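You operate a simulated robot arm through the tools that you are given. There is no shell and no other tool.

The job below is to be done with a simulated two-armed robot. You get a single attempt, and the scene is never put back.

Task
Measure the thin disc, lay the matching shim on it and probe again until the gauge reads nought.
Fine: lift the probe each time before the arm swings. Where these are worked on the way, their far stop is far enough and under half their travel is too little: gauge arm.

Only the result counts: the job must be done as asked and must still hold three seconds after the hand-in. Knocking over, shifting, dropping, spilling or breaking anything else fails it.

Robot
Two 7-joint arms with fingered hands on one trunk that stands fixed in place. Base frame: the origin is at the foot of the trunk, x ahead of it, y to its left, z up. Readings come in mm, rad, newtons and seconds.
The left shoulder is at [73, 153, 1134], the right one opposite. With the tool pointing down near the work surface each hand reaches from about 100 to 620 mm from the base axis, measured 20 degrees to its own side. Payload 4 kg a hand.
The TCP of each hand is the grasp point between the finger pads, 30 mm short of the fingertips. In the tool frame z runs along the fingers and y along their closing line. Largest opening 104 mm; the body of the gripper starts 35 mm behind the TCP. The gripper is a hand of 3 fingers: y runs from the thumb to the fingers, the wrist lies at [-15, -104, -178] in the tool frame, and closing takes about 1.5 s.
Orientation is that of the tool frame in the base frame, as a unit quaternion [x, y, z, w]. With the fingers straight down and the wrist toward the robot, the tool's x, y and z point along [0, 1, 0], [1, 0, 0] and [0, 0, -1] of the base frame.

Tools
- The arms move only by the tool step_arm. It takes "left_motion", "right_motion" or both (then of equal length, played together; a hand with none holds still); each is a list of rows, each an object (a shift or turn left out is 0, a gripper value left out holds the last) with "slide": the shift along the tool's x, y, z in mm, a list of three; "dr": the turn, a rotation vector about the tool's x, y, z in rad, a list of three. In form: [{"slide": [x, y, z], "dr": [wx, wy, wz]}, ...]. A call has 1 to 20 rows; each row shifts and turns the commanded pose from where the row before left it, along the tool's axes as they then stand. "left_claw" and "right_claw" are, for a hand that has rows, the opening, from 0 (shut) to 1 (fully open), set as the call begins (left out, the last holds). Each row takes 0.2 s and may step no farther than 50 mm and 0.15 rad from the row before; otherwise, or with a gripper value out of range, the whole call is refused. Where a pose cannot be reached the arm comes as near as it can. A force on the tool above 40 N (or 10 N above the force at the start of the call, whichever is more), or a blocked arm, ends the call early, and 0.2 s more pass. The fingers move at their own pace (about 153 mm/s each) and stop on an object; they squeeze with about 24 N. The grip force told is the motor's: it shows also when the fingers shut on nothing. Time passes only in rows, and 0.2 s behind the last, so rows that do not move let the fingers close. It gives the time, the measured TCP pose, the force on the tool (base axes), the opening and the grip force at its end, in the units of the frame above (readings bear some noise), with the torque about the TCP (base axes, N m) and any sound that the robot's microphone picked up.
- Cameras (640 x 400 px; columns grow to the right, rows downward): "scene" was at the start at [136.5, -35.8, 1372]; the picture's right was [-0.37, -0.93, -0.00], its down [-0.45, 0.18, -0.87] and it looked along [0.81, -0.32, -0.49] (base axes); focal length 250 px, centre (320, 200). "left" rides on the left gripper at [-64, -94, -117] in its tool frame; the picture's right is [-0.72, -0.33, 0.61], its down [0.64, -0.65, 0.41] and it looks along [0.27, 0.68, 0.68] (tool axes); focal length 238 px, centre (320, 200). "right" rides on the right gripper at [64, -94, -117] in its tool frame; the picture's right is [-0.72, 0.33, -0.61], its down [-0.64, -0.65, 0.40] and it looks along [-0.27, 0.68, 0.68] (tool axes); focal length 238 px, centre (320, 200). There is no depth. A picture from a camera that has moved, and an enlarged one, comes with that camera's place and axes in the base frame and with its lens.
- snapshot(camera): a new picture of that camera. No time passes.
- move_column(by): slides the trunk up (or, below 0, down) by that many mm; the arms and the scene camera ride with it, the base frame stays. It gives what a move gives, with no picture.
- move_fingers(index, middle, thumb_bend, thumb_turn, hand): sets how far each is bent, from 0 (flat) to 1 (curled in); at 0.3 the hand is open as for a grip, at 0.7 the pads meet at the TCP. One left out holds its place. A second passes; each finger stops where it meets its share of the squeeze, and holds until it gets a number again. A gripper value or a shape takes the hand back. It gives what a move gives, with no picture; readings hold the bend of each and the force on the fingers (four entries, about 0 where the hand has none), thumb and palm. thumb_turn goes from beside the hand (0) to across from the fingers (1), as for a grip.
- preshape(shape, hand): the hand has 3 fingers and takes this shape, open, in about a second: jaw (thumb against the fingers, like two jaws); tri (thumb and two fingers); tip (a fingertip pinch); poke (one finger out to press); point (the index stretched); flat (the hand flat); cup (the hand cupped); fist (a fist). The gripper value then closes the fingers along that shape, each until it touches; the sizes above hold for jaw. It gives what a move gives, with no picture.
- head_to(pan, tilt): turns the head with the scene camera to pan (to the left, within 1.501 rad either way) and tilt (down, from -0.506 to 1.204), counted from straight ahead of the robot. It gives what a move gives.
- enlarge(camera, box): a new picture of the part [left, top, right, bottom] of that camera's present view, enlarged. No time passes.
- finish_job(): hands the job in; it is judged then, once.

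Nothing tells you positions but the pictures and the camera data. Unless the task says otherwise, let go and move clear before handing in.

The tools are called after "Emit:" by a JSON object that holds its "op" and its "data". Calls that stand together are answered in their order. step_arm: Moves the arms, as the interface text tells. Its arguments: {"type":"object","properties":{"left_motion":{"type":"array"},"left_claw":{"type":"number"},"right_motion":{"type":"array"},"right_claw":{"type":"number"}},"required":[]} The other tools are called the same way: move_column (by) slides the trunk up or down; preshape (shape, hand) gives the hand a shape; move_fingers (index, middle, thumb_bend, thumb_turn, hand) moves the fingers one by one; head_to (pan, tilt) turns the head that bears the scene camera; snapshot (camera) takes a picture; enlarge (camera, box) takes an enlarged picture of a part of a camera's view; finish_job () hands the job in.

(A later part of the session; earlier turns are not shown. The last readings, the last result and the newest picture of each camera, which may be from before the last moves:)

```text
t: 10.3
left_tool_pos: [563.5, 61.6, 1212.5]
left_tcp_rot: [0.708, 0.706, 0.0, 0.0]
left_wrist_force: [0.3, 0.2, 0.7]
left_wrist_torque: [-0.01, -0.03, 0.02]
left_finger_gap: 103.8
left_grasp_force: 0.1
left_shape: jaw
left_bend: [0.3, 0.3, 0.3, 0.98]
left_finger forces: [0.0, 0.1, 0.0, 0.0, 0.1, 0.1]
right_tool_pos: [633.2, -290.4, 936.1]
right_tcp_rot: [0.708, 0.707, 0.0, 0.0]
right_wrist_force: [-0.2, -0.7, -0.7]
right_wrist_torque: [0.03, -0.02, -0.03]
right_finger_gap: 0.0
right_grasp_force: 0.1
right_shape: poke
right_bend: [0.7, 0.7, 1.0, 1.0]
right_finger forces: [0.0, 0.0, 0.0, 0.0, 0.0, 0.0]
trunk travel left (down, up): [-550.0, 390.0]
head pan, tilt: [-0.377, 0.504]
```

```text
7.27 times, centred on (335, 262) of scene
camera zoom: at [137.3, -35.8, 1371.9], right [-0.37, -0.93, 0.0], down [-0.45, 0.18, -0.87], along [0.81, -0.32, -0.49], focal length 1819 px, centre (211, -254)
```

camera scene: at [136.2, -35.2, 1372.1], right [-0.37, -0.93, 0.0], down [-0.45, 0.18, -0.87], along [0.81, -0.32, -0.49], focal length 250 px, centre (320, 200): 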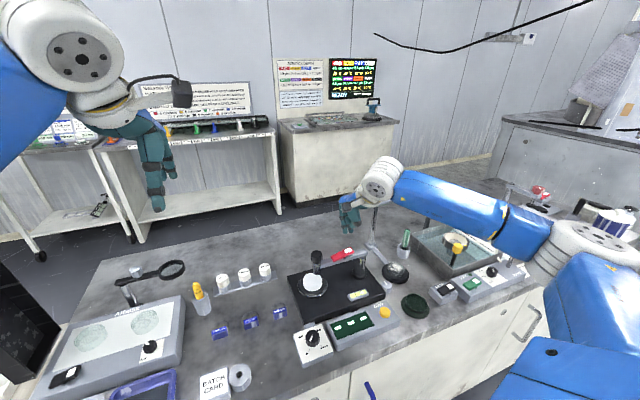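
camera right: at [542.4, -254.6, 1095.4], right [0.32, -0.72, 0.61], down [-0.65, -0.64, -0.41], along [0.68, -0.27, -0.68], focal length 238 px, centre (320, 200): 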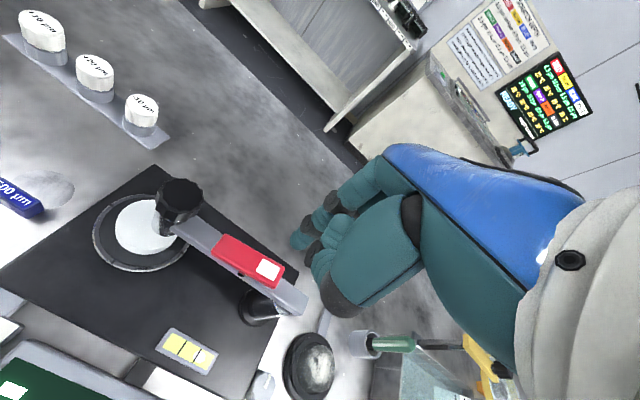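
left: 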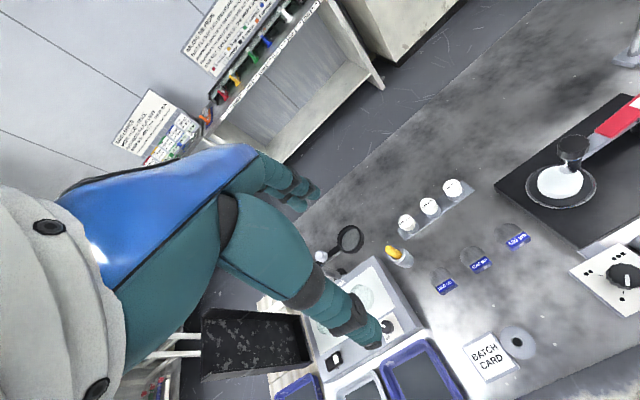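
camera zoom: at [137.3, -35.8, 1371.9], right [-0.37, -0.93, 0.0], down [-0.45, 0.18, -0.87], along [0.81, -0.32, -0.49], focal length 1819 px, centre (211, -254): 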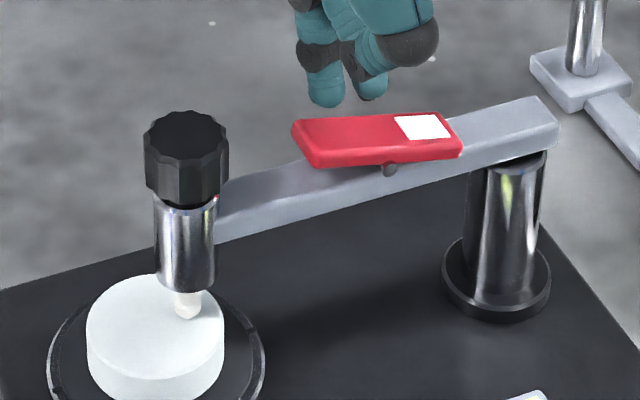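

The finger is lined up over the rocker's probe-side end; pressing down now.

Emit:
{"op": "step_arm", "data": {"right_motion": [{"slide": [0, 0, 8]}, {"slide": [0, 0, 4]}, {"slide": [0, 0, 3]}, {"slide": [0, 0, 3]}, {"slide": [0, 0, 3]}, {"slide": [0, 0, 2]}, {"slide": [0, 0, 2]}, {"slide": [0, 0, 0]}]}}

Emit:
{"op": "enlarge", "data": {"camera": "right", "box": [60, 150, 380, 350]}}

Emit:
{"op": "enlarge", "data": {"camera": "scene", "box": [290, 225, 400, 345]}}

```text
t: 12.1
left_tool_pos: [563.0, 64.1, 1213.8]
left_tcp_rot: [0.707, 0.707, -0.001, 0.0]
left_wrist_force: [0.1, 0.0, 1.0]
left_wrist_torque: [-0.03, 0.03, 0.01]
left_finger_gap: 103.5
left_grasp_force: 0.1
left_shape: jaw
left_bend: [0.3, 0.3, 0.3, 0.98]
left_finger forces: [0.1, 0.1, 0.0, 0.0, 0.1, 0.0]
right_tool_pos: [631.9, -289.9, 910.7]
right_tcp_rot: [0.707, 0.707, 0.0, 0.0]
right_wrist_force: [-0.2, 0.1, 1.8]
right_wrist_torque: [0.0, -0.05, 0.0]
right_finger_gap: 0.1
right_grasp_force: 0.2
right_shape: poke
right_bend: [0.7, 0.7, 1.0, 1.0]
right_finger forces: [2.3, 0.0, 0.0, 0.1, 0.1, 0.0]
trunk travel left (down, up): [-550.0, 390.0]
head pan, tilt: [-0.377, 0.504]
```

```text
2.00 times, centred on (220, 250) of right
camera zoom: at [538.0, -226.4, 1027.1], right [0.33, -0.72, 0.61], down [-0.65, -0.64, -0.4], along [0.68, -0.27, -0.68], focal length 477 px, centre (520, 100)
```

zoom: 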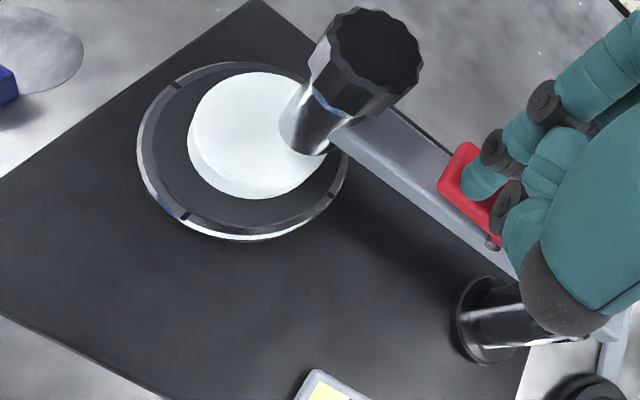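

```text
3.33 times, centred on (345, 285) of scene
camera zoom: at [136.7, -34.7, 1372.0], right [-0.37, -0.93, 0.0], down [-0.45, 0.18, -0.87], along [0.81, -0.32, -0.49], focal length 834 px, centre (237, -83)
```

zoom: 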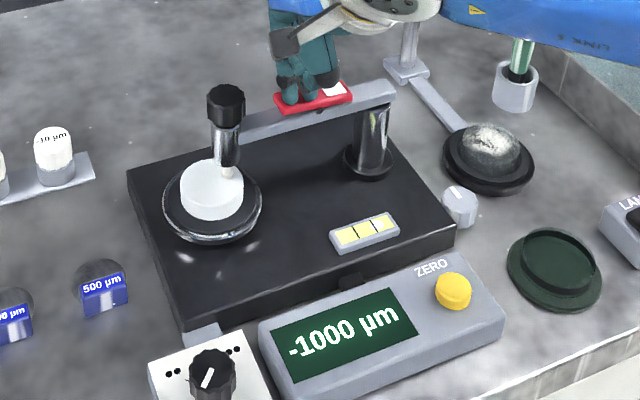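

The rocker is halfway and the probe is still down; I'll press about 8–10 mm further.

Emit:
{"op": "step_arm", "data": {"right_motion": [{"slide": [0, 0, 2]}, {"slide": [0, 0, 2]}, {"slide": [0, 0, 2]}, {"slide": [0, 0, 2]}, {"slide": [0, 0, 2]}, {"slide": [0, 0, 0]}]}}

Emit:
{"op": "enlarge", "data": {"camera": "scene", "box": [290, 225, 400, 345]}}

```text
t: 13.5
left_tool_pos: [560.6, 67.2, 1214.3]
left_tcp_rot: [0.708, 0.707, -0.001, 0.001]
left_wrist_force: [0.6, -0.5, 0.4]
left_wrist_torque: [0.01, 0.0, 0.02]
left_finger_gap: 103.9
left_grasp_force: 0.0
left_shape: jaw
left_bend: [0.3, 0.3, 0.3, 0.98]
left_finger forces: [0.0, 0.0, 0.0, 0.1, 0.0, 0.0]
right_tool_pos: [633.7, -287.2, 908.1]
right_tcp_rot: [0.707, 0.707, 0.004, 0.004]
right_wrist_force: [6.2, 1.3, 26.8]
right_wrist_torque: [-0.47, -0.04, 0.05]
right_finger_gap: 0.0
right_grasp_force: 0.1
right_shape: poke
right_bend: [0.7, 0.7, 1.0, 1.0]
right_finger forces: [0.1, 25.2, 0.0, 0.0, 0.0, 0.0]
trunk travel left (down, up): [-550.0, 390.0]
head pan, tilt: [-0.377, 0.504]
```

```text
3.33 times, centred on (345, 285) of scene
camera zoom: at [133.1, -31.1, 1372.7], right [-0.37, -0.93, 0.0], down [-0.45, 0.18, -0.88], along [0.81, -0.32, -0.48], focal length 834 px, centre (237, -83)
```

zoom: 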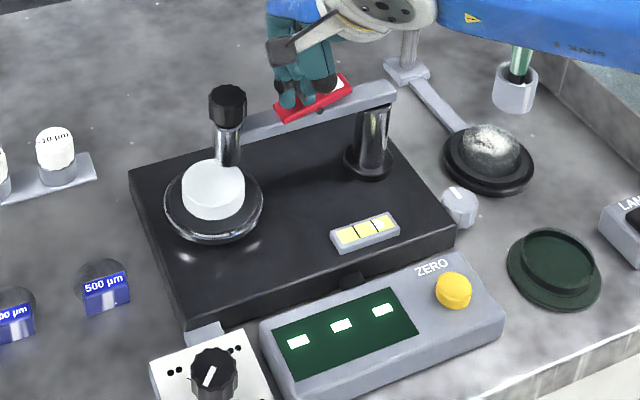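

The probe is lifted again (dashes). I'll raise the hand clear, then look closely at the shims and the arm pivot before swinging.

Emit:
{"op": "step_arm", "data": {"right_motion": [{"slide": [0, 0, -10]}, {"slide": [0, 0, -25]}, {"slide": [0, 0, -30]}, {"slide": [0, 0, 0]}]}}

Emit:
{"op": "enlarge", "data": {"camera": "scene", "box": [205, 315, 235, 345]}}

Emit:
{"op": "enlarge", "data": {"camera": "left", "box": [420, 210, 540, 300]}}

Emit:
{"op": "enlarge", "data": {"camera": "scene", "box": [290, 225, 400, 315]}}

Emit:
{"op": "snapshot", "data": {"camera": "right"}}

```text
t: 14.5
left_tool_pos: [564.0, 64.7, 1213.0]
left_tcp_rot: [0.707, 0.707, -0.001, 0.0]
left_wrist_force: [0.1, -0.2, -0.4]
left_wrist_torque: [-0.03, 0.02, 0.0]
left_finger_gap: 103.8
left_grasp_force: 0.0
left_shape: jaw
left_bend: [0.3, 0.3, 0.3, 0.98]
left_finger forces: [0.0, 0.0, 0.0, 0.0, 0.0, 0.0]
right_tool_pos: [634.2, -286.6, 967.5]
right_tcp_rot: [0.708, 0.707, -0.001, 0.0]
right_wrist_force: [0.9, 0.5, 0.1]
right_wrist_torque: [-0.01, 0.02, 0.02]
right_finger_gap: 0.2
right_grasp_force: 0.1
right_shape: poke
right_bend: [0.7, 0.7, 1.0, 1.0]
right_finger forces: [0.0, 0.0, 0.0, 0.0, 0.0, 0.1]
trunk travel left (down, up): [-550.0, 390.0]
head pan, tilt: [-0.377, 0.504]
```

```text
13.33 times, centred on (220, 330) of scene
camera zoom: at [137.8, -33.5, 1371.8], right [-0.37, -0.93, 0.0], down [-0.45, 0.18, -0.87], along [0.81, -0.32, -0.49], focal length 3335 px, centre (1653, -1533)
```

zoom: 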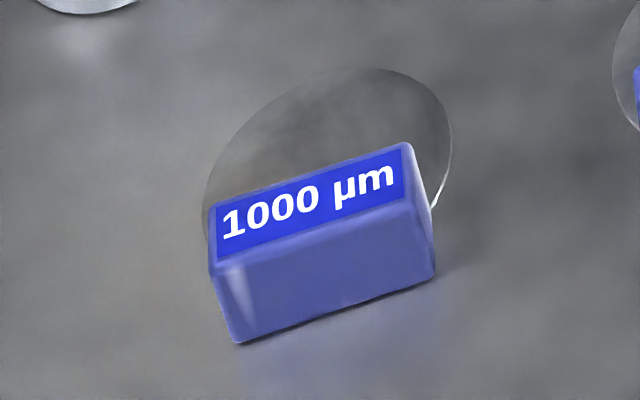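

```text
4.44 times, centred on (480, 255) of left
camera zoom: at [471.0, 0.9, 1329.7], right [-0.33, -0.72, -0.61], down [-0.65, 0.64, -0.4], along [0.68, 0.27, -0.68], focal length 1059 px, centre (-391, -44)
```

zoom: 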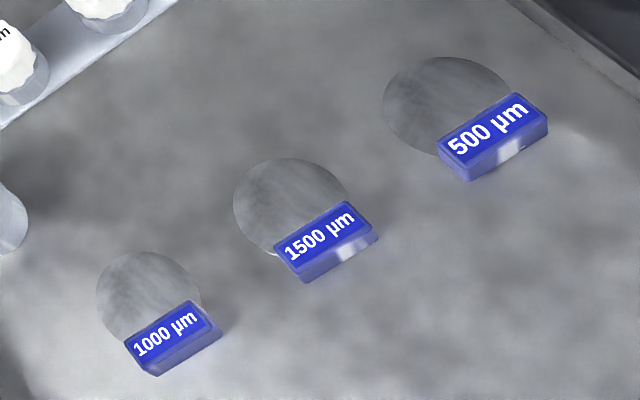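

```text
4.44 times, centred on (345, 270) of scene
camera zoom: at [137.8, -33.5, 1371.8], right [-0.37, -0.93, 0.0], down [-0.45, 0.18, -0.87], along [0.81, -0.32, -0.49], focal length 1112 px, centre (209, -111)
```

zoom: 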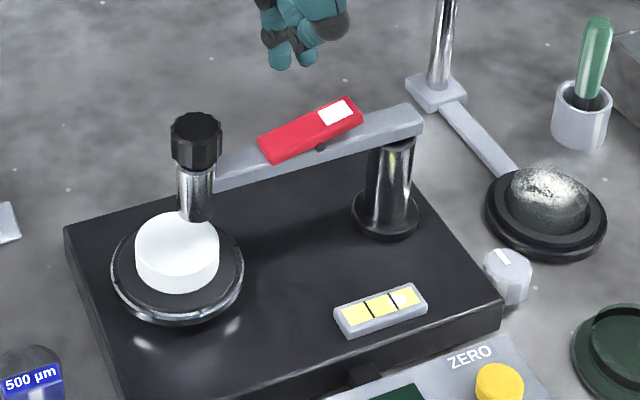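

```text
taken
camera right: at [539.1, -223.3, 1083.3], right [0.33, -0.72, 0.61], down [-0.65, -0.64, -0.4], along [0.68, -0.27, -0.68], focal length 238 px, centre (320, 200)
```

right: 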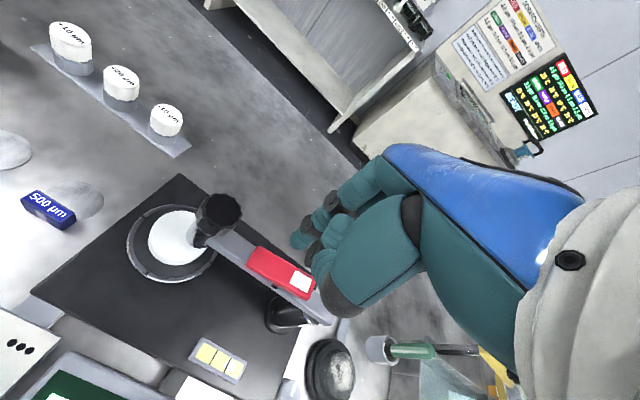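

Shim is a thin clear disc about 48 mm across with a blue tag (about 42×14×16 mm) on the robot side. Now I'll bring the finger to the robot side of the black knob and try nudging the lifted arm away (+x).

Emit:
{"op": "step_arm", "data": {"right_motion": [{"slide": [20, -20, 0]}, {"slide": [20, -20, 0]}, {"slide": [21, -20, 0]}, {"slide": [0, 0, 20]}, {"slide": [0, 0, 20]}, {"slide": [0, 0, 0]}]}}

Emit:
{"op": "enlarge", "data": {"camera": "scene", "box": [260, 205, 380, 305]}}

Emit:
{"op": "snapshot", "data": {"camera": "right"}}

Emit:
{"op": "enlarge", "data": {"camera": "left", "box": [520, 50, 640, 200]}}

```text
t: 15.9
left_tool_pos: [563.4, 63.8, 1213.3]
left_tcp_rot: [0.708, 0.707, 0.0, 0.0]
left_wrist_force: [0.1, -0.2, 0.1]
left_wrist_torque: [-0.03, 0.01, 0.04]
left_finger_gap: 103.5
left_grasp_force: 0.0
left_shape: jaw
left_bend: [0.3, 0.3, 0.3, 0.98]
left_finger forces: [0.0, 0.1, 0.0, 0.0, 0.0, 0.0]
right_tool_pos: [571.7, -227.9, 925.7]
right_tcp_rot: [0.707, 0.708, 0.001, 0.001]
right_wrist_force: [-0.3, 0.1, 0.5]
right_wrist_torque: [0.02, 0.01, 0.02]
right_finger_gap: 0.1
right_grasp_force: 0.1
right_shape: poke
right_bend: [0.7, 0.7, 1.0, 1.0]
right_finger forces: [0.1, 0.0, 0.0, 0.0, 0.0, 0.1]
trunk travel left (down, up): [-550.0, 390.0]
head pan, tilt: [-0.377, 0.504]
```

```text
4.00 times, centred on (320, 255) of scene
camera zoom: at [136.9, -34.9, 1371.9], right [-0.37, -0.93, 0.0], down [-0.45, 0.18, -0.87], along [0.81, -0.32, -0.49], focal length 1000 px, centre (320, -20)
```

zoom: 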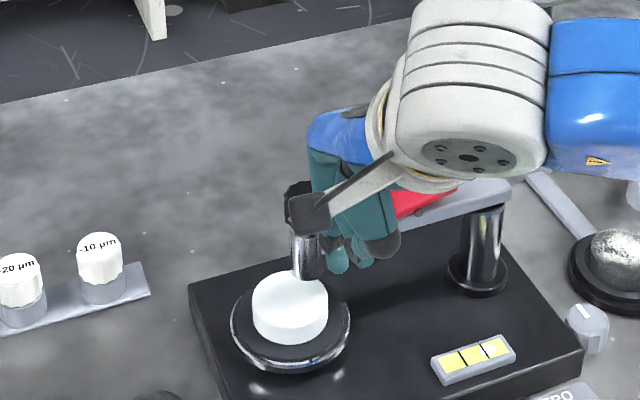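

```text
taken
camera right: at [477.1, -164.9, 1041.2], right [0.33, -0.72, 0.61], down [-0.65, -0.64, -0.4], along [0.68, -0.27, -0.68], focal length 238 px, centre (320, 200)
```

right: 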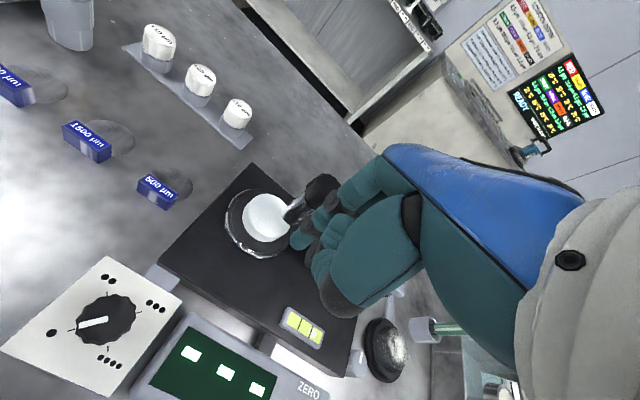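

```text
2.67 times, centred on (580, 125) of left
camera zoom: at [469.9, -0.6, 1330.2], right [-0.33, -0.72, -0.61], down [-0.65, 0.64, -0.4], along [0.68, 0.27, -0.68], focal length 636 px, centre (-373, 400)
```

zoom: 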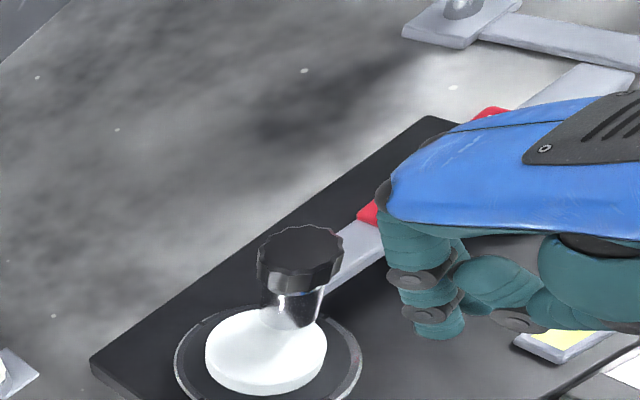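

The finger is on the robot side of the knob at the right height. Pushing gently toward +x in small steps.

Emit:
{"op": "step_arm", "data": {"right_motion": [{"slide": [0, 12, 0]}, {"slide": [0, 12, 0]}, {"slide": [0, 4, 0]}, {"slide": [0, 4, 0]}, {"slide": [0, 4, 0]}, {"slide": [0, 4, 0]}, {"slide": [0, 0, 0]}]}}

Emit:
{"op": "enlarge", "data": {"camera": "scene", "box": [260, 205, 380, 305]}}

Emit:
{"op": "enlarge", "data": {"camera": "left", "box": [520, 50, 640, 200]}}

Emit:
{"op": "enlarge", "data": {"camera": "right", "box": [180, 120, 400, 330]}}

```text
t: 17.5
left_tool_pos: [563.6, 63.1, 1213.3]
left_tcp_rot: [0.707, 0.707, 0.0, 0.0]
left_wrist_force: [1.2, 0.5, 0.1]
left_wrist_torque: [0.03, 0.0, 0.04]
left_finger_gap: 103.3
left_grasp_force: 0.1
left_shape: jaw
left_bend: [0.3, 0.3, 0.3, 0.98]
left_finger forces: [0.0, 0.1, 0.1, 0.0, 0.0, 0.1]
right_tool_pos: [614.3, -228.8, 925.9]
right_tcp_rot: [0.707, 0.708, -0.001, 0.0]
right_wrist_force: [-0.1, -0.4, 0.1]
right_wrist_torque: [0.04, 0.0, 0.0]
right_finger_gap: 0.1
right_grasp_force: 0.1
right_shape: poke
right_bend: [0.7, 0.7, 1.0, 1.0]
right_finger forces: [0.0, 0.0, 0.1, 0.1, 0.0, 0.0]
trunk travel left (down, up): [-550.0, 390.0]
head pan, tilt: [-0.377, 0.504]
```

```text
4.00 times, centred on (320, 255) of scene
camera zoom: at [137.3, -34.9, 1371.9], right [-0.37, -0.93, 0.0], down [-0.45, 0.18, -0.87], along [0.81, -0.32, -0.49], focal length 1000 px, centre (320, -20)
```

zoom: 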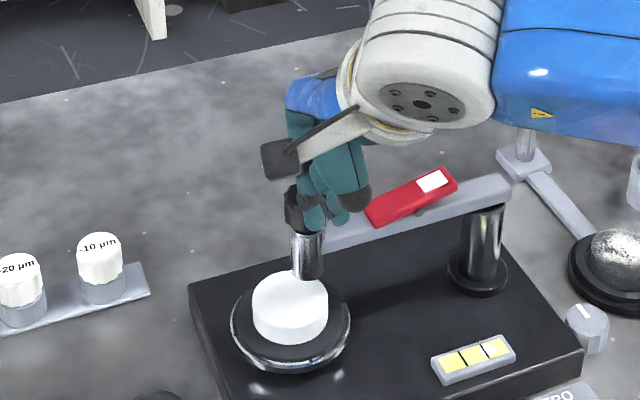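

```text
2.67 times, centred on (580, 125) of left
camera zoom: at [470.2, -0.6, 1330.1], right [-0.33, -0.72, -0.61], down [-0.65, 0.64, -0.4], along [0.68, 0.27, -0.68], focal length 636 px, centre (-373, 400)
```

zoom: 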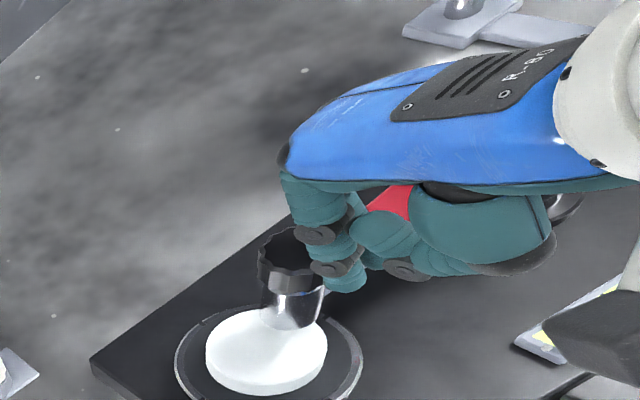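

```text
1.90 times, centred on (290, 225) of right
camera zoom: at [518.4, -165.1, 1041.6], right [0.33, -0.72, 0.61], down [-0.65, -0.64, -0.4], along [0.68, -0.27, -0.68], focal length 454 px, centre (377, 152)
```

zoom: 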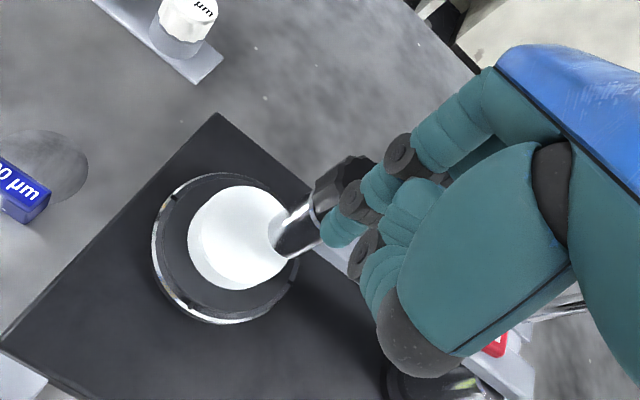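

Finger is about to touch the knob with no force yet. Continuing in small steps.

Emit:
{"op": "step_arm", "data": {"right_motion": [{"slide": [0, 3, 0]}, {"slide": [0, 3, 0]}, {"slide": [0, 3, 0]}, {"slide": [0, 3, 0]}, {"slide": [0, 3, 0]}, {"slide": [0, 0, 0]}]}}

Emit:
{"op": "enlarge", "data": {"camera": "scene", "box": [260, 205, 380, 305]}}

Emit:
{"op": "enlarge", "data": {"camera": "left", "box": [520, 50, 640, 200]}}

```text
t: 18.9
left_tool_pos: [563.5, 63.2, 1213.9]
left_tcp_rot: [0.708, 0.707, 0.0, -0.001]
left_wrist_force: [0.2, -0.3, -0.4]
left_wrist_torque: [-0.01, 0.0, 0.01]
left_finger_gap: 103.7
left_grasp_force: 0.0
left_shape: jaw
left_bend: [0.3, 0.3, 0.3, 0.98]
left_finger forces: [0.1, 0.1, 0.0, 0.1, 0.1, 0.1]
right_tool_pos: [628.2, -228.3, 925.6]
right_tcp_rot: [0.708, 0.707, 0.0, 0.0]
right_wrist_force: [-1.2, -0.2, 0.4]
right_wrist_torque: [-0.03, 0.07, 0.01]
right_finger_gap: 0.0
right_grasp_force: 0.0
right_shape: poke
right_bend: [0.7, 0.7, 1.0, 1.0]
right_finger forces: [0.7, 0.0, 0.0, 0.0, 0.0, 0.0]
trunk travel left (down, up): [-550.0, 390.0]
head pan, tilt: [-0.377, 0.504]
```

```text
4.00 times, centred on (320, 255) of scene
camera zoom: at [137.2, -34.8, 1371.9], right [-0.37, -0.93, 0.0], down [-0.45, 0.18, -0.87], along [0.81, -0.32, -0.49], focal length 1000 px, centre (320, -20)
```

zoom: 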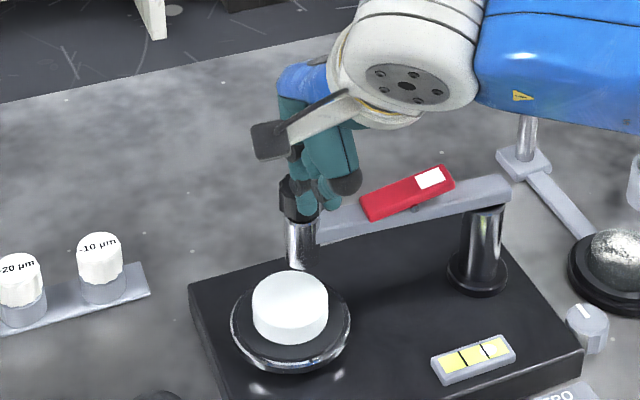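

```text
2.67 times, centred on (580, 125) of left
camera zoom: at [470.1, -0.5, 1330.2], right [-0.33, -0.72, -0.61], down [-0.65, 0.64, -0.4], along [0.68, 0.27, -0.68], focal length 636 px, centre (-373, 400)
```

zoom: 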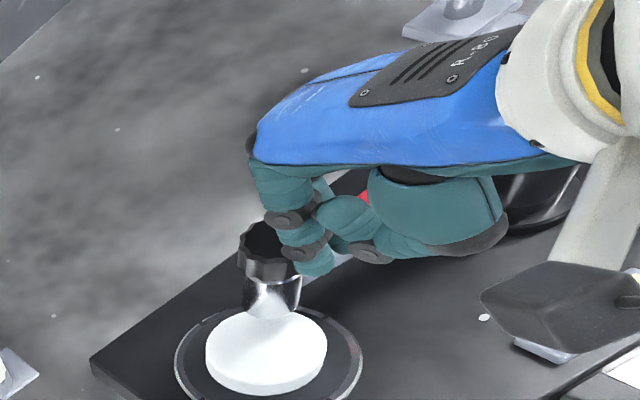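

The arm swings freely away from the robot (+x) at under 1 N. I'll follow its arc about the post at (622, -358).

Emit:
{"op": "step_arm", "data": {"right_motion": [{"slide": [0, 6.7, 0]}, {"slide": [0, 6.7, 0]}, {"slide": [-1, 5.9, 0]}, {"slide": [-1.2, 5.9, 0]}, {"slide": [-1.5, 5.8, 0]}, {"slide": [-1.7, 5.7, 0]}, {"slide": [-2, 5.6, 0]}, {"slide": [-2.3, 5.5, 0]}, {"slide": [0, 0, 0]}]}}

Emit:
{"op": "snapshot", "data": {"camera": "scene"}}

Emit:
{"op": "snapshot", "data": {"camera": "right"}}

```text
t: 20.9
left_tool_pos: [563.4, 63.6, 1214.0]
left_tcp_rot: [0.707, 0.707, 0.0, 0.0]
left_wrist_force: [-0.1, 0.0, -0.2]
left_wrist_torque: [0.0, 0.03, -0.03]
left_finger_gap: 103.5
left_grasp_force: 0.0
left_shape: jaw
left_bend: [0.3, 0.3, 0.3, 0.98]
left_finger forces: [0.0, 0.1, 0.0, 0.0, 0.0, 0.0]
right_tool_pos: [676.8, -237.6, 926.2]
right_tcp_rot: [0.707, 0.707, 0.0, -0.001]
right_wrist_force: [-0.4, 0.3, -0.3]
right_wrist_torque: [0.01, -0.03, -0.05]
right_finger_gap: 0.3
right_grasp_force: 0.0
right_shape: poke
right_bend: [0.7, 0.7, 1.0, 1.0]
right_finger forces: [0.0, 0.2, 0.0, 0.0, 0.0, 0.1]
trunk travel left (down, up): [-550.0, 390.0]
head pan, tilt: [-0.377, 0.504]
```

```text
taken
camera scene: at [137.2, -34.8, 1371.9], right [-0.37, -0.93, 0.0], down [-0.45, 0.18, -0.87], along [0.81, -0.32, -0.49], focal length 250 px, centre (320, 200)
```

scene: 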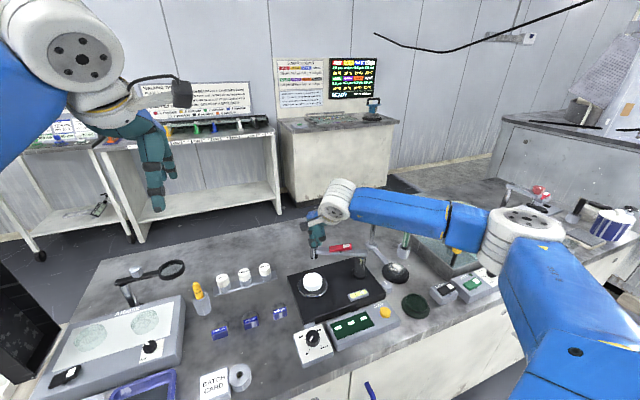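

```text
taken
camera right: at [582.7, -174.4, 1041.8], right [0.33, -0.72, 0.61], down [-0.65, -0.64, -0.4], along [0.68, -0.27, -0.68], focal length 238 px, centre (320, 200)
```

right: 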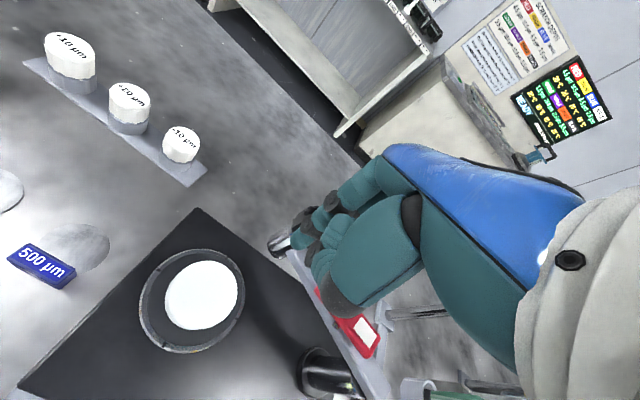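

The arm is following nicely, now about 30°. Continuing the arc.

Emit:
{"op": "step_arm", "data": {"right_motion": [{"slide": [-2.5, 5.4, 0]}, {"slide": [-2.7, 5.4, 0]}, {"slide": [-3, 5.2, 0]}, {"slide": [-3.1, 5.1, 0]}, {"slide": [-3.4, 5, 0]}, {"slide": [-3.6, 4.8, 0]}, {"slide": [-3.8, 4.6, 0]}, {"slide": [-4, 4.4, 0]}, {"slide": [0, 0, 0]}]}}

Emit:
{"op": "enlarge", "data": {"camera": "scene", "box": [260, 185, 400, 305]}}

Emit:
{"op": "snapshot", "data": {"camera": "right"}}

```text
t: 22.9
left_tool_pos: [563.1, 63.9, 1213.1]
left_tcp_rot: [0.708, 0.707, 0.0, 0.0]
left_wrist_force: [0.8, -0.1, -0.4]
left_wrist_torque: [0.0, 0.04, 0.02]
left_finger_gap: 103.6
left_grasp_force: 0.1
left_shape: jaw
left_bend: [0.3, 0.3, 0.3, 0.98]
left_finger forces: [0.0, 0.1, 0.0, 0.0, 0.0, 0.0]
right_tool_pos: [715.4, -266.7, 925.6]
right_tcp_rot: [0.708, 0.706, 0.0, 0.0]
right_wrist_force: [0.6, -1.1, 0.3]
right_wrist_torque: [-0.01, 0.0, 0.01]
right_finger_gap: 0.3
right_grasp_force: 0.1
right_shape: poke
right_bend: [0.7, 0.7, 1.0, 1.0]
right_finger forces: [0.0, 0.1, 0.0, 0.0, 0.0, 0.0]
trunk travel left (down, up): [-550.0, 390.0]
head pan, tilt: [-0.377, 0.504]
```

```text
3.33 times, centred on (330, 245) of scene
camera zoom: at [137.4, -34.9, 1371.9], right [-0.37, -0.93, 0.0], down [-0.45, 0.18, -0.87], along [0.81, -0.32, -0.49], focal length 834 px, centre (287, 50)
```

zoom: 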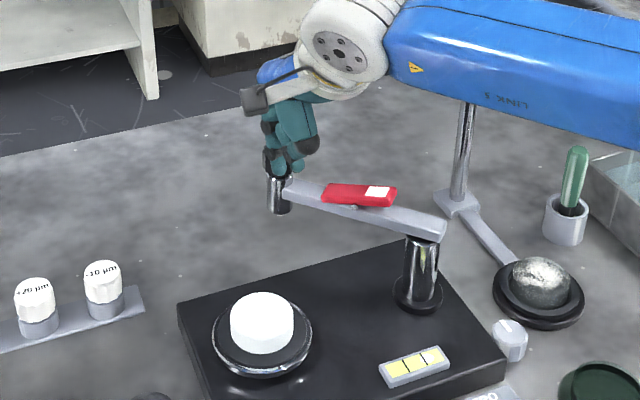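

```text
taken
camera right: at [620.9, -201.9, 1041.6], right [0.33, -0.72, 0.61], down [-0.65, -0.64, -0.4], along [0.68, -0.27, -0.68], focal length 238 px, centre (320, 200)
```

right: 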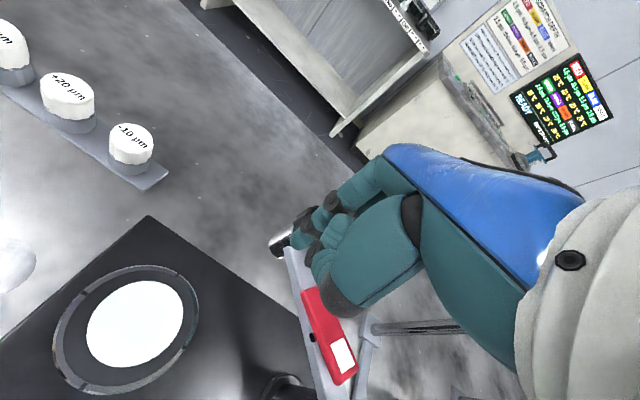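

About 50° now, still free. I'll continue toward the far stop.

Emit:
{"op": "step_arm", "data": {"right_motion": [{"slide": [-3.2, 4.4, 0]}, {"slide": [-3.5, 4.2, 0]}, {"slide": [-4.5, 3.9, 0]}, {"slide": [-4.7, 3.7, 0]}, {"slide": [-4.9, 3.4, 0]}, {"slide": [-5, 3.3, 0]}, {"slide": [-5.2, 3, 0]}, {"slide": [-5.3, 2.8, 0]}, {"slide": [0, 0, 0]}]}}

Emit:
{"op": "enlarge", "data": {"camera": "scene", "box": [260, 185, 400, 305]}}

Emit:
{"op": "snapshot", "data": {"camera": "right"}}

```text
t: 24.9
left_tool_pos: [562.1, 65.2, 1213.7]
left_tcp_rot: [0.707, 0.707, 0.0, 0.001]
left_wrist_force: [0.1, -0.5, -0.7]
left_wrist_torque: [0.0, -0.01, -0.05]
left_finger_gap: 103.1
left_grasp_force: 0.0
left_shape: jaw
left_bend: [0.3, 0.3, 0.3, 0.98]
left_finger forces: [0.0, 0.0, 0.0, 0.0, 0.0, 0.0]
right_tool_pos: [744.5, -300.1, 927.0]
right_tcp_rot: [0.707, 0.707, 0.0, 0.0]
right_wrist_force: [-3.6, 0.0, 2.5]
right_wrist_torque: [-0.02, 0.03, 0.02]
right_finger_gap: 0.0
right_grasp_force: 0.1
right_shape: poke
right_bend: [0.7, 0.7, 1.0, 1.0]
right_finger forces: [2.2, 2.4, 0.0, 0.1, 0.1, 0.0]
trunk travel left (down, up): [-550.0, 390.0]
head pan, tilt: [-0.377, 0.504]
```

```text
3.33 times, centred on (330, 245) of scene
camera zoom: at [136.0, -34.3, 1372.1], right [-0.37, -0.93, 0.0], down [-0.45, 0.18, -0.87], along [0.81, -0.32, -0.48], focal length 834 px, centre (287, 50)
```

zoom: 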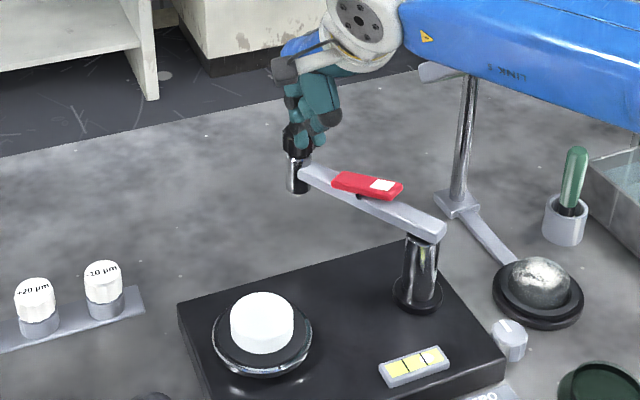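

```text
taken
camera right: at [649.3, -236.1, 1043.4], right [0.32, -0.72, 0.61], down [-0.65, -0.64, -0.41], along [0.68, -0.27, -0.68], focal length 238 px, centre (320, 200)
```

right: 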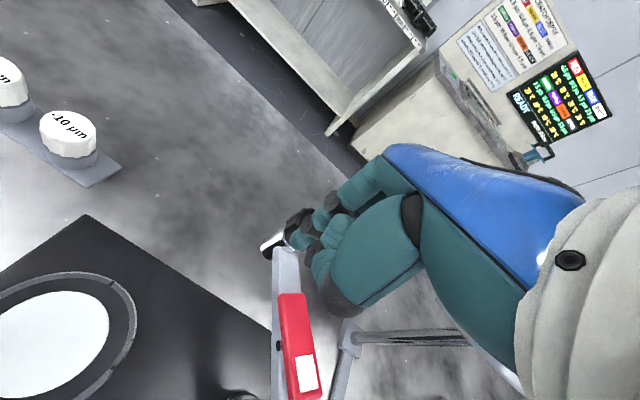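

Force has risen to about 4 N near 65–70°, perhaps the stop. I'll try a few mm more along the arc.

Emit:
{"op": "step_arm", "data": {"right_motion": [{"slide": [-3.5, 2, 0]}, {"slide": [-3.5, 2, 0]}, {"slide": [-3.5, 1.5, 0]}, {"slide": [0, 0, 0]}]}}

Emit:
{"op": "enlarge", "data": {"camera": "scene", "box": [260, 185, 400, 305]}}

```text
t: 25.9
left_tool_pos: [561.3, 63.1, 1214.9]
left_tcp_rot: [0.707, 0.707, 0.0, 0.001]
left_wrist_force: [0.1, 0.6, 0.4]
left_wrist_torque: [-0.01, 0.0, -0.02]
left_finger_gap: 103.5
left_grasp_force: 0.1
left_shape: jaw
left_bend: [0.3, 0.3, 0.3, 0.98]
left_finger forces: [0.1, 0.0, 0.1, 0.0, 0.0, 0.1]
right_tool_pos: [747.7, -314.0, 931.0]
right_tcp_rot: [0.707, 0.707, 0.001, 0.001]
right_wrist_force: [-7.3, -1.6, 8.4]
right_wrist_torque: [0.07, 0.23, 0.04]
right_finger_gap: 0.2
right_grasp_force: 0.1
right_shape: poke
right_bend: [0.7, 0.7, 1.0, 1.0]
right_finger forces: [10.8, 0.0, 0.0, 0.0, 0.0, 0.0]
trunk travel left (down, up): [-550.0, 390.0]
head pan, tilt: [-0.377, 0.504]
```

```text
3.33 times, centred on (330, 245) of scene
camera zoom: at [133.9, -34.8, 1372.3], right [-0.37, -0.93, 0.0], down [-0.45, 0.18, -0.88], along [0.81, -0.32, -0.48], focal length 834 px, centre (287, 50)
```

zoom: 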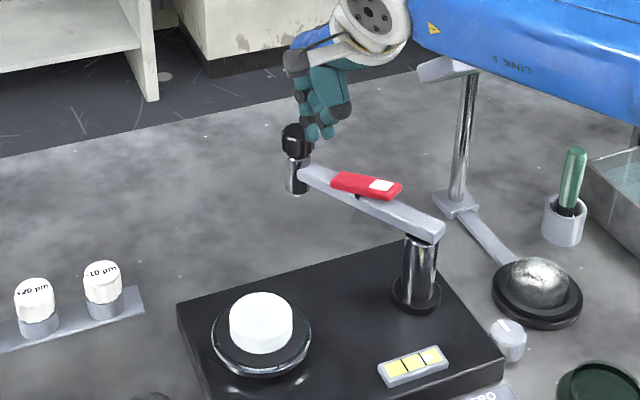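

The arm is at its far stop (the finger slid along the knob). I'll back off and raise the hand, then head to the shims.

Emit:
{"op": "step_arm", "data": {"right_motion": [{"slide": [-3, -5, -4]}, {"slide": [-3, -5, -20]}, {"slide": [0, 0, -40]}, {"slide": [0, -30, -40]}, {"slide": [0, 0, 0]}]}}

Emit:
{"op": "enlarge", "data": {"camera": "scene", "box": [260, 185, 400, 305]}}

Emit:
{"op": "preshape", "data": {"hand": "right", "shape": "jaw"}}

Emit:
{"op": "snapshot", "data": {"camera": "scene"}}

```text
t: 27.1
left_tool_pos: [563.3, 63.6, 1213.5]
left_tcp_rot: [0.707, 0.707, 0.0, -0.001]
left_wrist_force: [-0.3, -0.4, -0.3]
left_wrist_torque: [0.01, 0.03, 0.0]
left_finger_gap: 103.9
left_grasp_force: 0.0
left_shape: jaw
left_bend: [0.3, 0.3, 0.3, 0.98]
left_finger forces: [0.1, 0.0, 0.0, 0.0, 0.0, 0.1]
right_tool_pos: [709.9, -319.5, 1028.7]
right_tcp_rot: [0.708, 0.706, 0.0, -0.001]
right_wrist_force: [0.2, -0.8, -0.3]
right_wrist_torque: [0.01, -0.01, -0.01]
right_finger_gap: 0.0
right_grasp_force: 0.1
right_shape: poke
right_bend: [0.7, 0.7, 1.0, 1.0]
right_finger forces: [0.1, 0.1, 0.0, 0.0, 0.0, 0.0]
trunk travel left (down, up): [-550.0, 390.0]
head pan, tilt: [-0.377, 0.504]
```

```text
3.33 times, centred on (330, 245) of scene
camera zoom: at [138.0, -35.6, 1371.8], right [-0.37, -0.93, 0.0], down [-0.45, 0.18, -0.87], along [0.81, -0.32, -0.49], focal length 834 px, centre (287, 50)
```

zoom: 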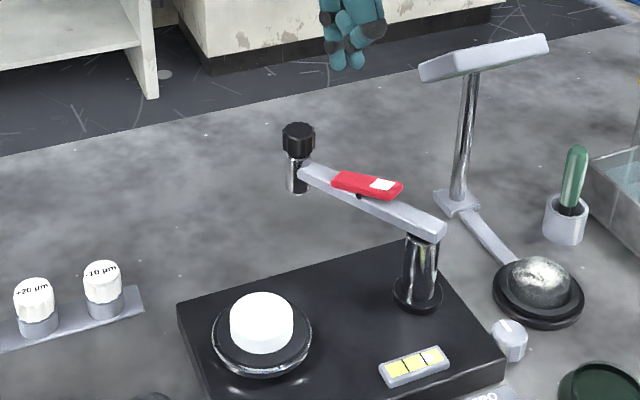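

```text
t: 28.0
left_tool_pos: [563.1, 64.4, 1213.4]
left_tcp_rot: [0.707, 0.707, 0.0, 0.0]
left_wrist_force: [0.2, 0.0, 0.8]
left_wrist_torque: [0.0, 0.0, 0.01]
left_finger_gap: 104.1
left_grasp_force: 0.2
left_shape: jaw
left_bend: [0.3, 0.3, 0.3, 0.98]
left_finger forces: [0.0, 0.1, 0.0, 0.1, 0.0, 0.1]
right_tool_pos: [708.9, -319.4, 1029.1]
right_tcp_rot: [0.707, 0.707, 0.0, 0.0]
right_wrist_force: [-1.1, 0.6, -0.6]
right_wrist_torque: [-0.01, 0.01, -0.02]
right_finger_gap: 103.8
right_grasp_force: 0.1
right_shape: jaw
right_bend: [0.3, 0.3, 0.3, 0.98]
right_finger forces: [0.0, 0.0, 0.1, 0.0, 0.1, 0.1]
trunk travel left (down, up): [-550.0, 390.0]
head pan, tilt: [-0.377, 0.504]
```

```text
taken
camera scene: at [137.4, -35.1, 1371.9], right [-0.37, -0.93, 0.0], down [-0.45, 0.18, -0.87], along [0.81, -0.32, -0.49], focal length 250 px, centre (320, 200)
```

scene: 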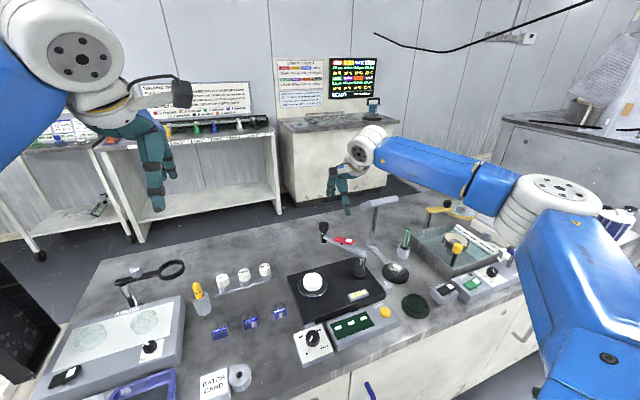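

The arm now rests at its far stop, leaving the disc free. I'll move the left hand out of the way and carry the right hand (jaw open) over toward the 1000 µm shim near (607, 60).

Emit:
{"op": "step_arm", "data": {"right_motion": [{"slide": [30, -12, 0]}, {"slide": [31, -12, 0]}, {"slide": [31, -12, 0]}, {"slide": [31, -12, 0]}, {"slide": [31, -12, 0]}, {"slide": [31, -12, 0]}, {"slide": [31, -8, 0]}, {"slide": [31, -8, 10]}, {"slide": [31, -8, 20]}, {"slide": [31, -4, 25]}, {"slide": [31, 0, 25]}, {"slide": [31, 0, 25]}, {"slide": [0, 0, 0]}], "left_motion": [{"slide": [30, -8, 0]}, {"slide": [30, -8, 0]}, {"slide": [30, -8, 0]}, {"slide": [30, -8, 0]}, {"slide": [30, -8, 0]}, {"slide": [30, -8, 0]}, {"slide": [30, -8, 0]}, {"slide": [20, -8, 0]}, {"slide": [20, 0, 0]}, {"slide": [0, 0, 0]}, {"slide": [0, 0, 0]}, {"slide": [0, 0, 0]}, {"slide": [0, 0, 0]}]}}

Emit:
{"op": "snapshot", "data": {"camera": "scene"}}

Emit:
{"op": "snapshot", "data": {"camera": "right"}}

Emit:
{"op": "snapshot", "data": {"camera": "left"}}

```text
t: 30.8
left_tool_pos: [498.6, 316.2, 1211.4]
left_tcp_rot: [0.707, 0.707, -0.001, 0.0]
left_wrist_force: [-0.1, 0.2, -0.9]
left_wrist_torque: [-0.01, -0.03, -0.05]
left_finger_gap: 103.7
left_grasp_force: 0.1
left_shape: jaw
left_bend: [0.3, 0.3, 0.3, 0.98]
left_finger forces: [0.0, 0.0, 0.0, 0.1, 0.0, 0.0]
right_tool_pos: [608.4, 54.5, 927.8]
right_tcp_rot: [0.707, 0.707, -0.001, 0.001]
right_wrist_force: [-0.8, 0.0, -0.3]
right_wrist_torque: [0.01, -0.02, 0.01]
right_finger_gap: 104.0
right_grasp_force: 0.0
right_shape: jaw
right_bend: [0.3, 0.3, 0.3, 0.98]
right_finger forces: [0.0, 0.0, 0.1, 0.0, 0.0, 0.1]
trunk travel left (down, up): [-550.0, 390.0]
head pan, tilt: [-0.377, 0.504]
```

```text
taken
camera scene: at [137.1, -31.0, 1372.0], right [-0.37, -0.93, 0.0], down [-0.45, 0.18, -0.87], along [0.81, -0.32, -0.48], focal length 250 px, centre (320, 200)
```

scene: 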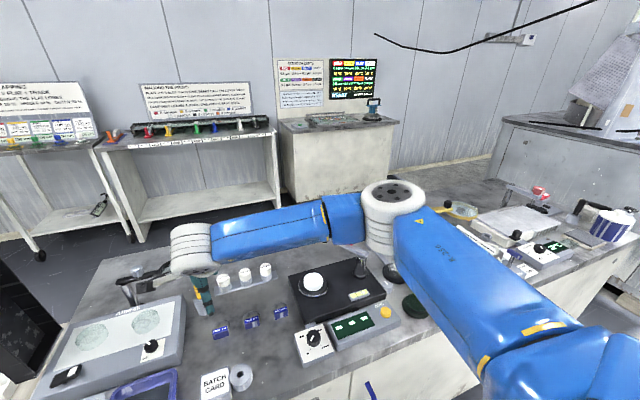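

```text
taken
camera right: at [513.8, 118.5, 1043.6], right [0.32, -0.72, 0.61], down [-0.65, -0.64, -0.4], along [0.68, -0.27, -0.68], focal length 238 px, centre (320, 200)
```

right: 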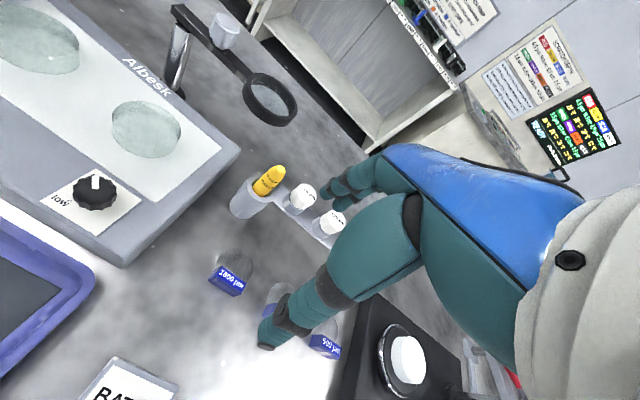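

```text
taken
camera left: at [406.3, 252.4, 1329.0], right [-0.33, -0.72, -0.61], down [-0.65, 0.64, -0.41], along [0.68, 0.27, -0.68], focal length 238 px, centre (320, 200)
```

left: 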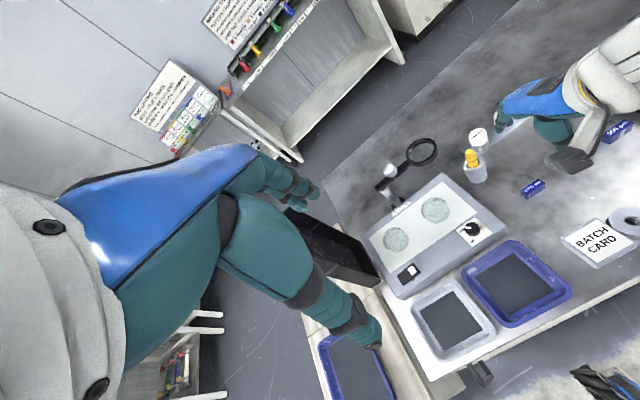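

The right hand is beside the shims with the 1000 µm tag in view. Enlarging to fix its place and angle.

Emit:
{"op": "enlarge", "data": {"camera": "right", "box": [190, 235, 280, 310]}}

Emit:
{"op": "enlarge", "data": {"camera": "scene", "box": [170, 260, 270, 350]}}

Emit:
{"op": "enlarge", "data": {"camera": "left", "box": [460, 60, 640, 220]}}

```text
5.33 times, centred on (235, 272) of right
camera zoom: at [513.8, 118.5, 1043.6], right [0.32, -0.72, 0.61], down [-0.65, -0.64, -0.4], along [0.68, -0.27, -0.68], focal length 1271 px, centre (773, -187)
```

zoom: 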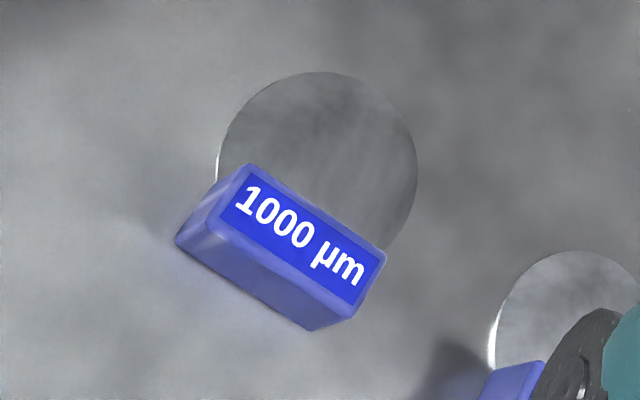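

```text
4.44 times, centred on (220, 305) of scene
camera zoom: at [137.1, -31.0, 1372.0], right [-0.37, -0.93, 0.0], down [-0.45, 0.18, -0.87], along [0.81, -0.32, -0.48], focal length 1112 px, centre (764, -267)
```

zoom: 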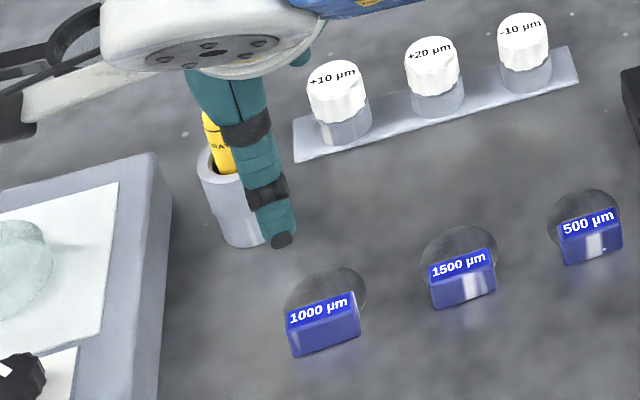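

```text
2.50 times, centred on (550, 140) of left
camera zoom: at [406.3, 252.4, 1329.0], right [-0.33, -0.72, -0.61], down [-0.65, 0.64, -0.41], along [0.68, 0.27, -0.68], focal length 596 px, centre (-255, 350)
```

zoom: 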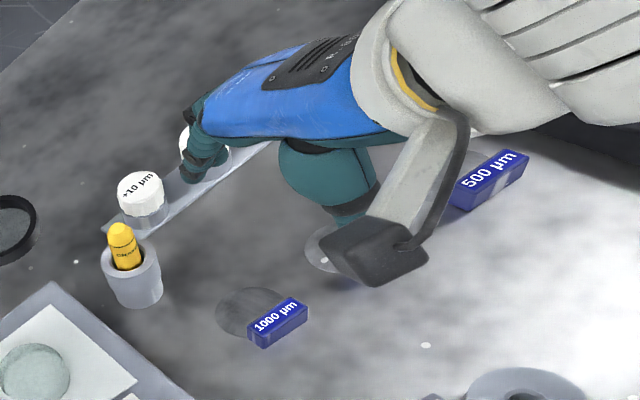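

The 1000 µm tag's top centre is at about (604.5, 61, 768), aligned with base y, on a bench at about z 745; its disc lies on the +x side. I'll partly close the jaw and descend above it.

Emit:
{"op": "step_arm", "data": {"right_motion": [{"slide": [6.5, -4, 20]}, {"slide": [0, 0, 30]}, {"slide": [0, 0, 30]}, {"slide": [0, 0, 10]}, {"slide": [0, 0, 0]}, {"slide": [0, 0, 0]}], "right_claw": 0.5}}

Emit:
{"op": "enlarge", "data": {"camera": "scene", "box": [170, 260, 270, 350]}}

Emit:
{"op": "snapshot", "data": {"camera": "right"}}

Emit:
{"op": "enlarge", "data": {"camera": "left", "box": [460, 60, 640, 220]}}

```text
t: 32.2
left_tool_pos: [500.0, 317.5, 1211.6]
left_tcp_rot: [0.707, 0.707, -0.001, 0.0]
left_wrist_force: [-0.3, 0.1, -0.1]
left_wrist_torque: [0.01, 0.0, 0.0]
left_finger_gap: 103.5
left_grasp_force: 0.0
left_shape: jaw
left_bend: [0.3, 0.3, 0.3, 0.98]
left_finger forces: [0.0, 0.1, 0.0, 0.1, 0.0, 0.1]
right_tool_pos: [607.2, 62.1, 834.4]
right_tcp_rot: [0.707, 0.707, 0.0, 0.002]
right_wrist_force: [-0.6, 0.3, -0.4]
right_wrist_torque: [0.0, 0.01, 0.0]
right_finger_gap: 52.3
right_grasp_force: 0.0
right_shape: jaw
right_bend: [0.74, 0.44, 0.69, 1.0]
right_finger forces: [0.0, 0.1, 0.0, 0.0, 0.0, 0.1]
trunk travel left (down, up): [-550.0, 390.0]
head pan, tilt: [-0.377, 0.504]
```

```text
4.44 times, centred on (220, 305) of scene
camera zoom: at [137.2, -31.6, 1372.0], right [-0.37, -0.93, 0.0], down [-0.45, 0.18, -0.87], along [0.81, -0.32, -0.49], focal length 1112 px, centre (764, -267)
```

zoom: 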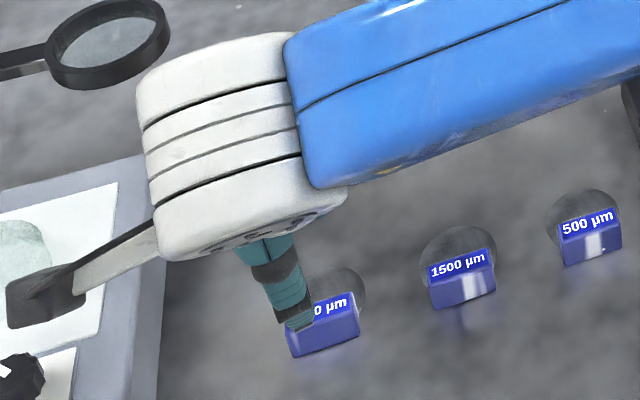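

```text
taken
camera right: at [512.2, 125.9, 950.3], right [0.33, -0.72, 0.61], down [-0.65, -0.64, -0.4], along [0.68, -0.27, -0.68], focal length 238 px, centre (320, 200)
```

right: 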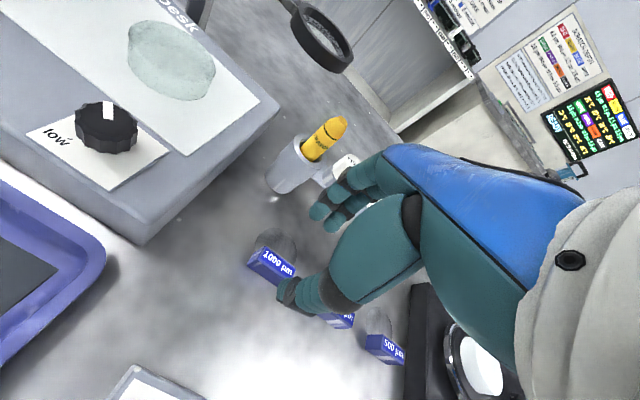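

```text
2.50 times, centred on (550, 140) of left
camera zoom: at [406.5, 252.4, 1328.9], right [-0.33, -0.72, -0.61], down [-0.65, 0.64, -0.41], along [0.68, 0.27, -0.68], focal length 596 px, centre (-255, 350)
```

zoom: 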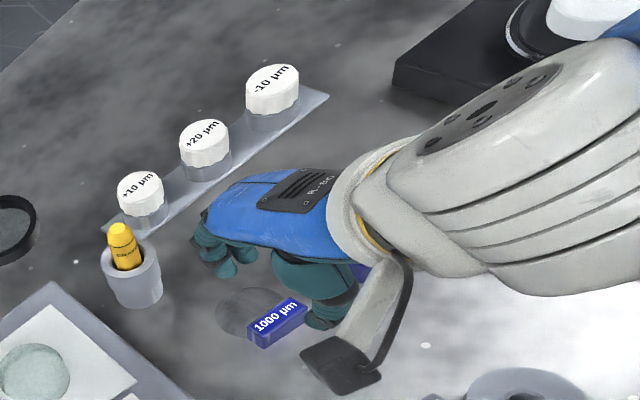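

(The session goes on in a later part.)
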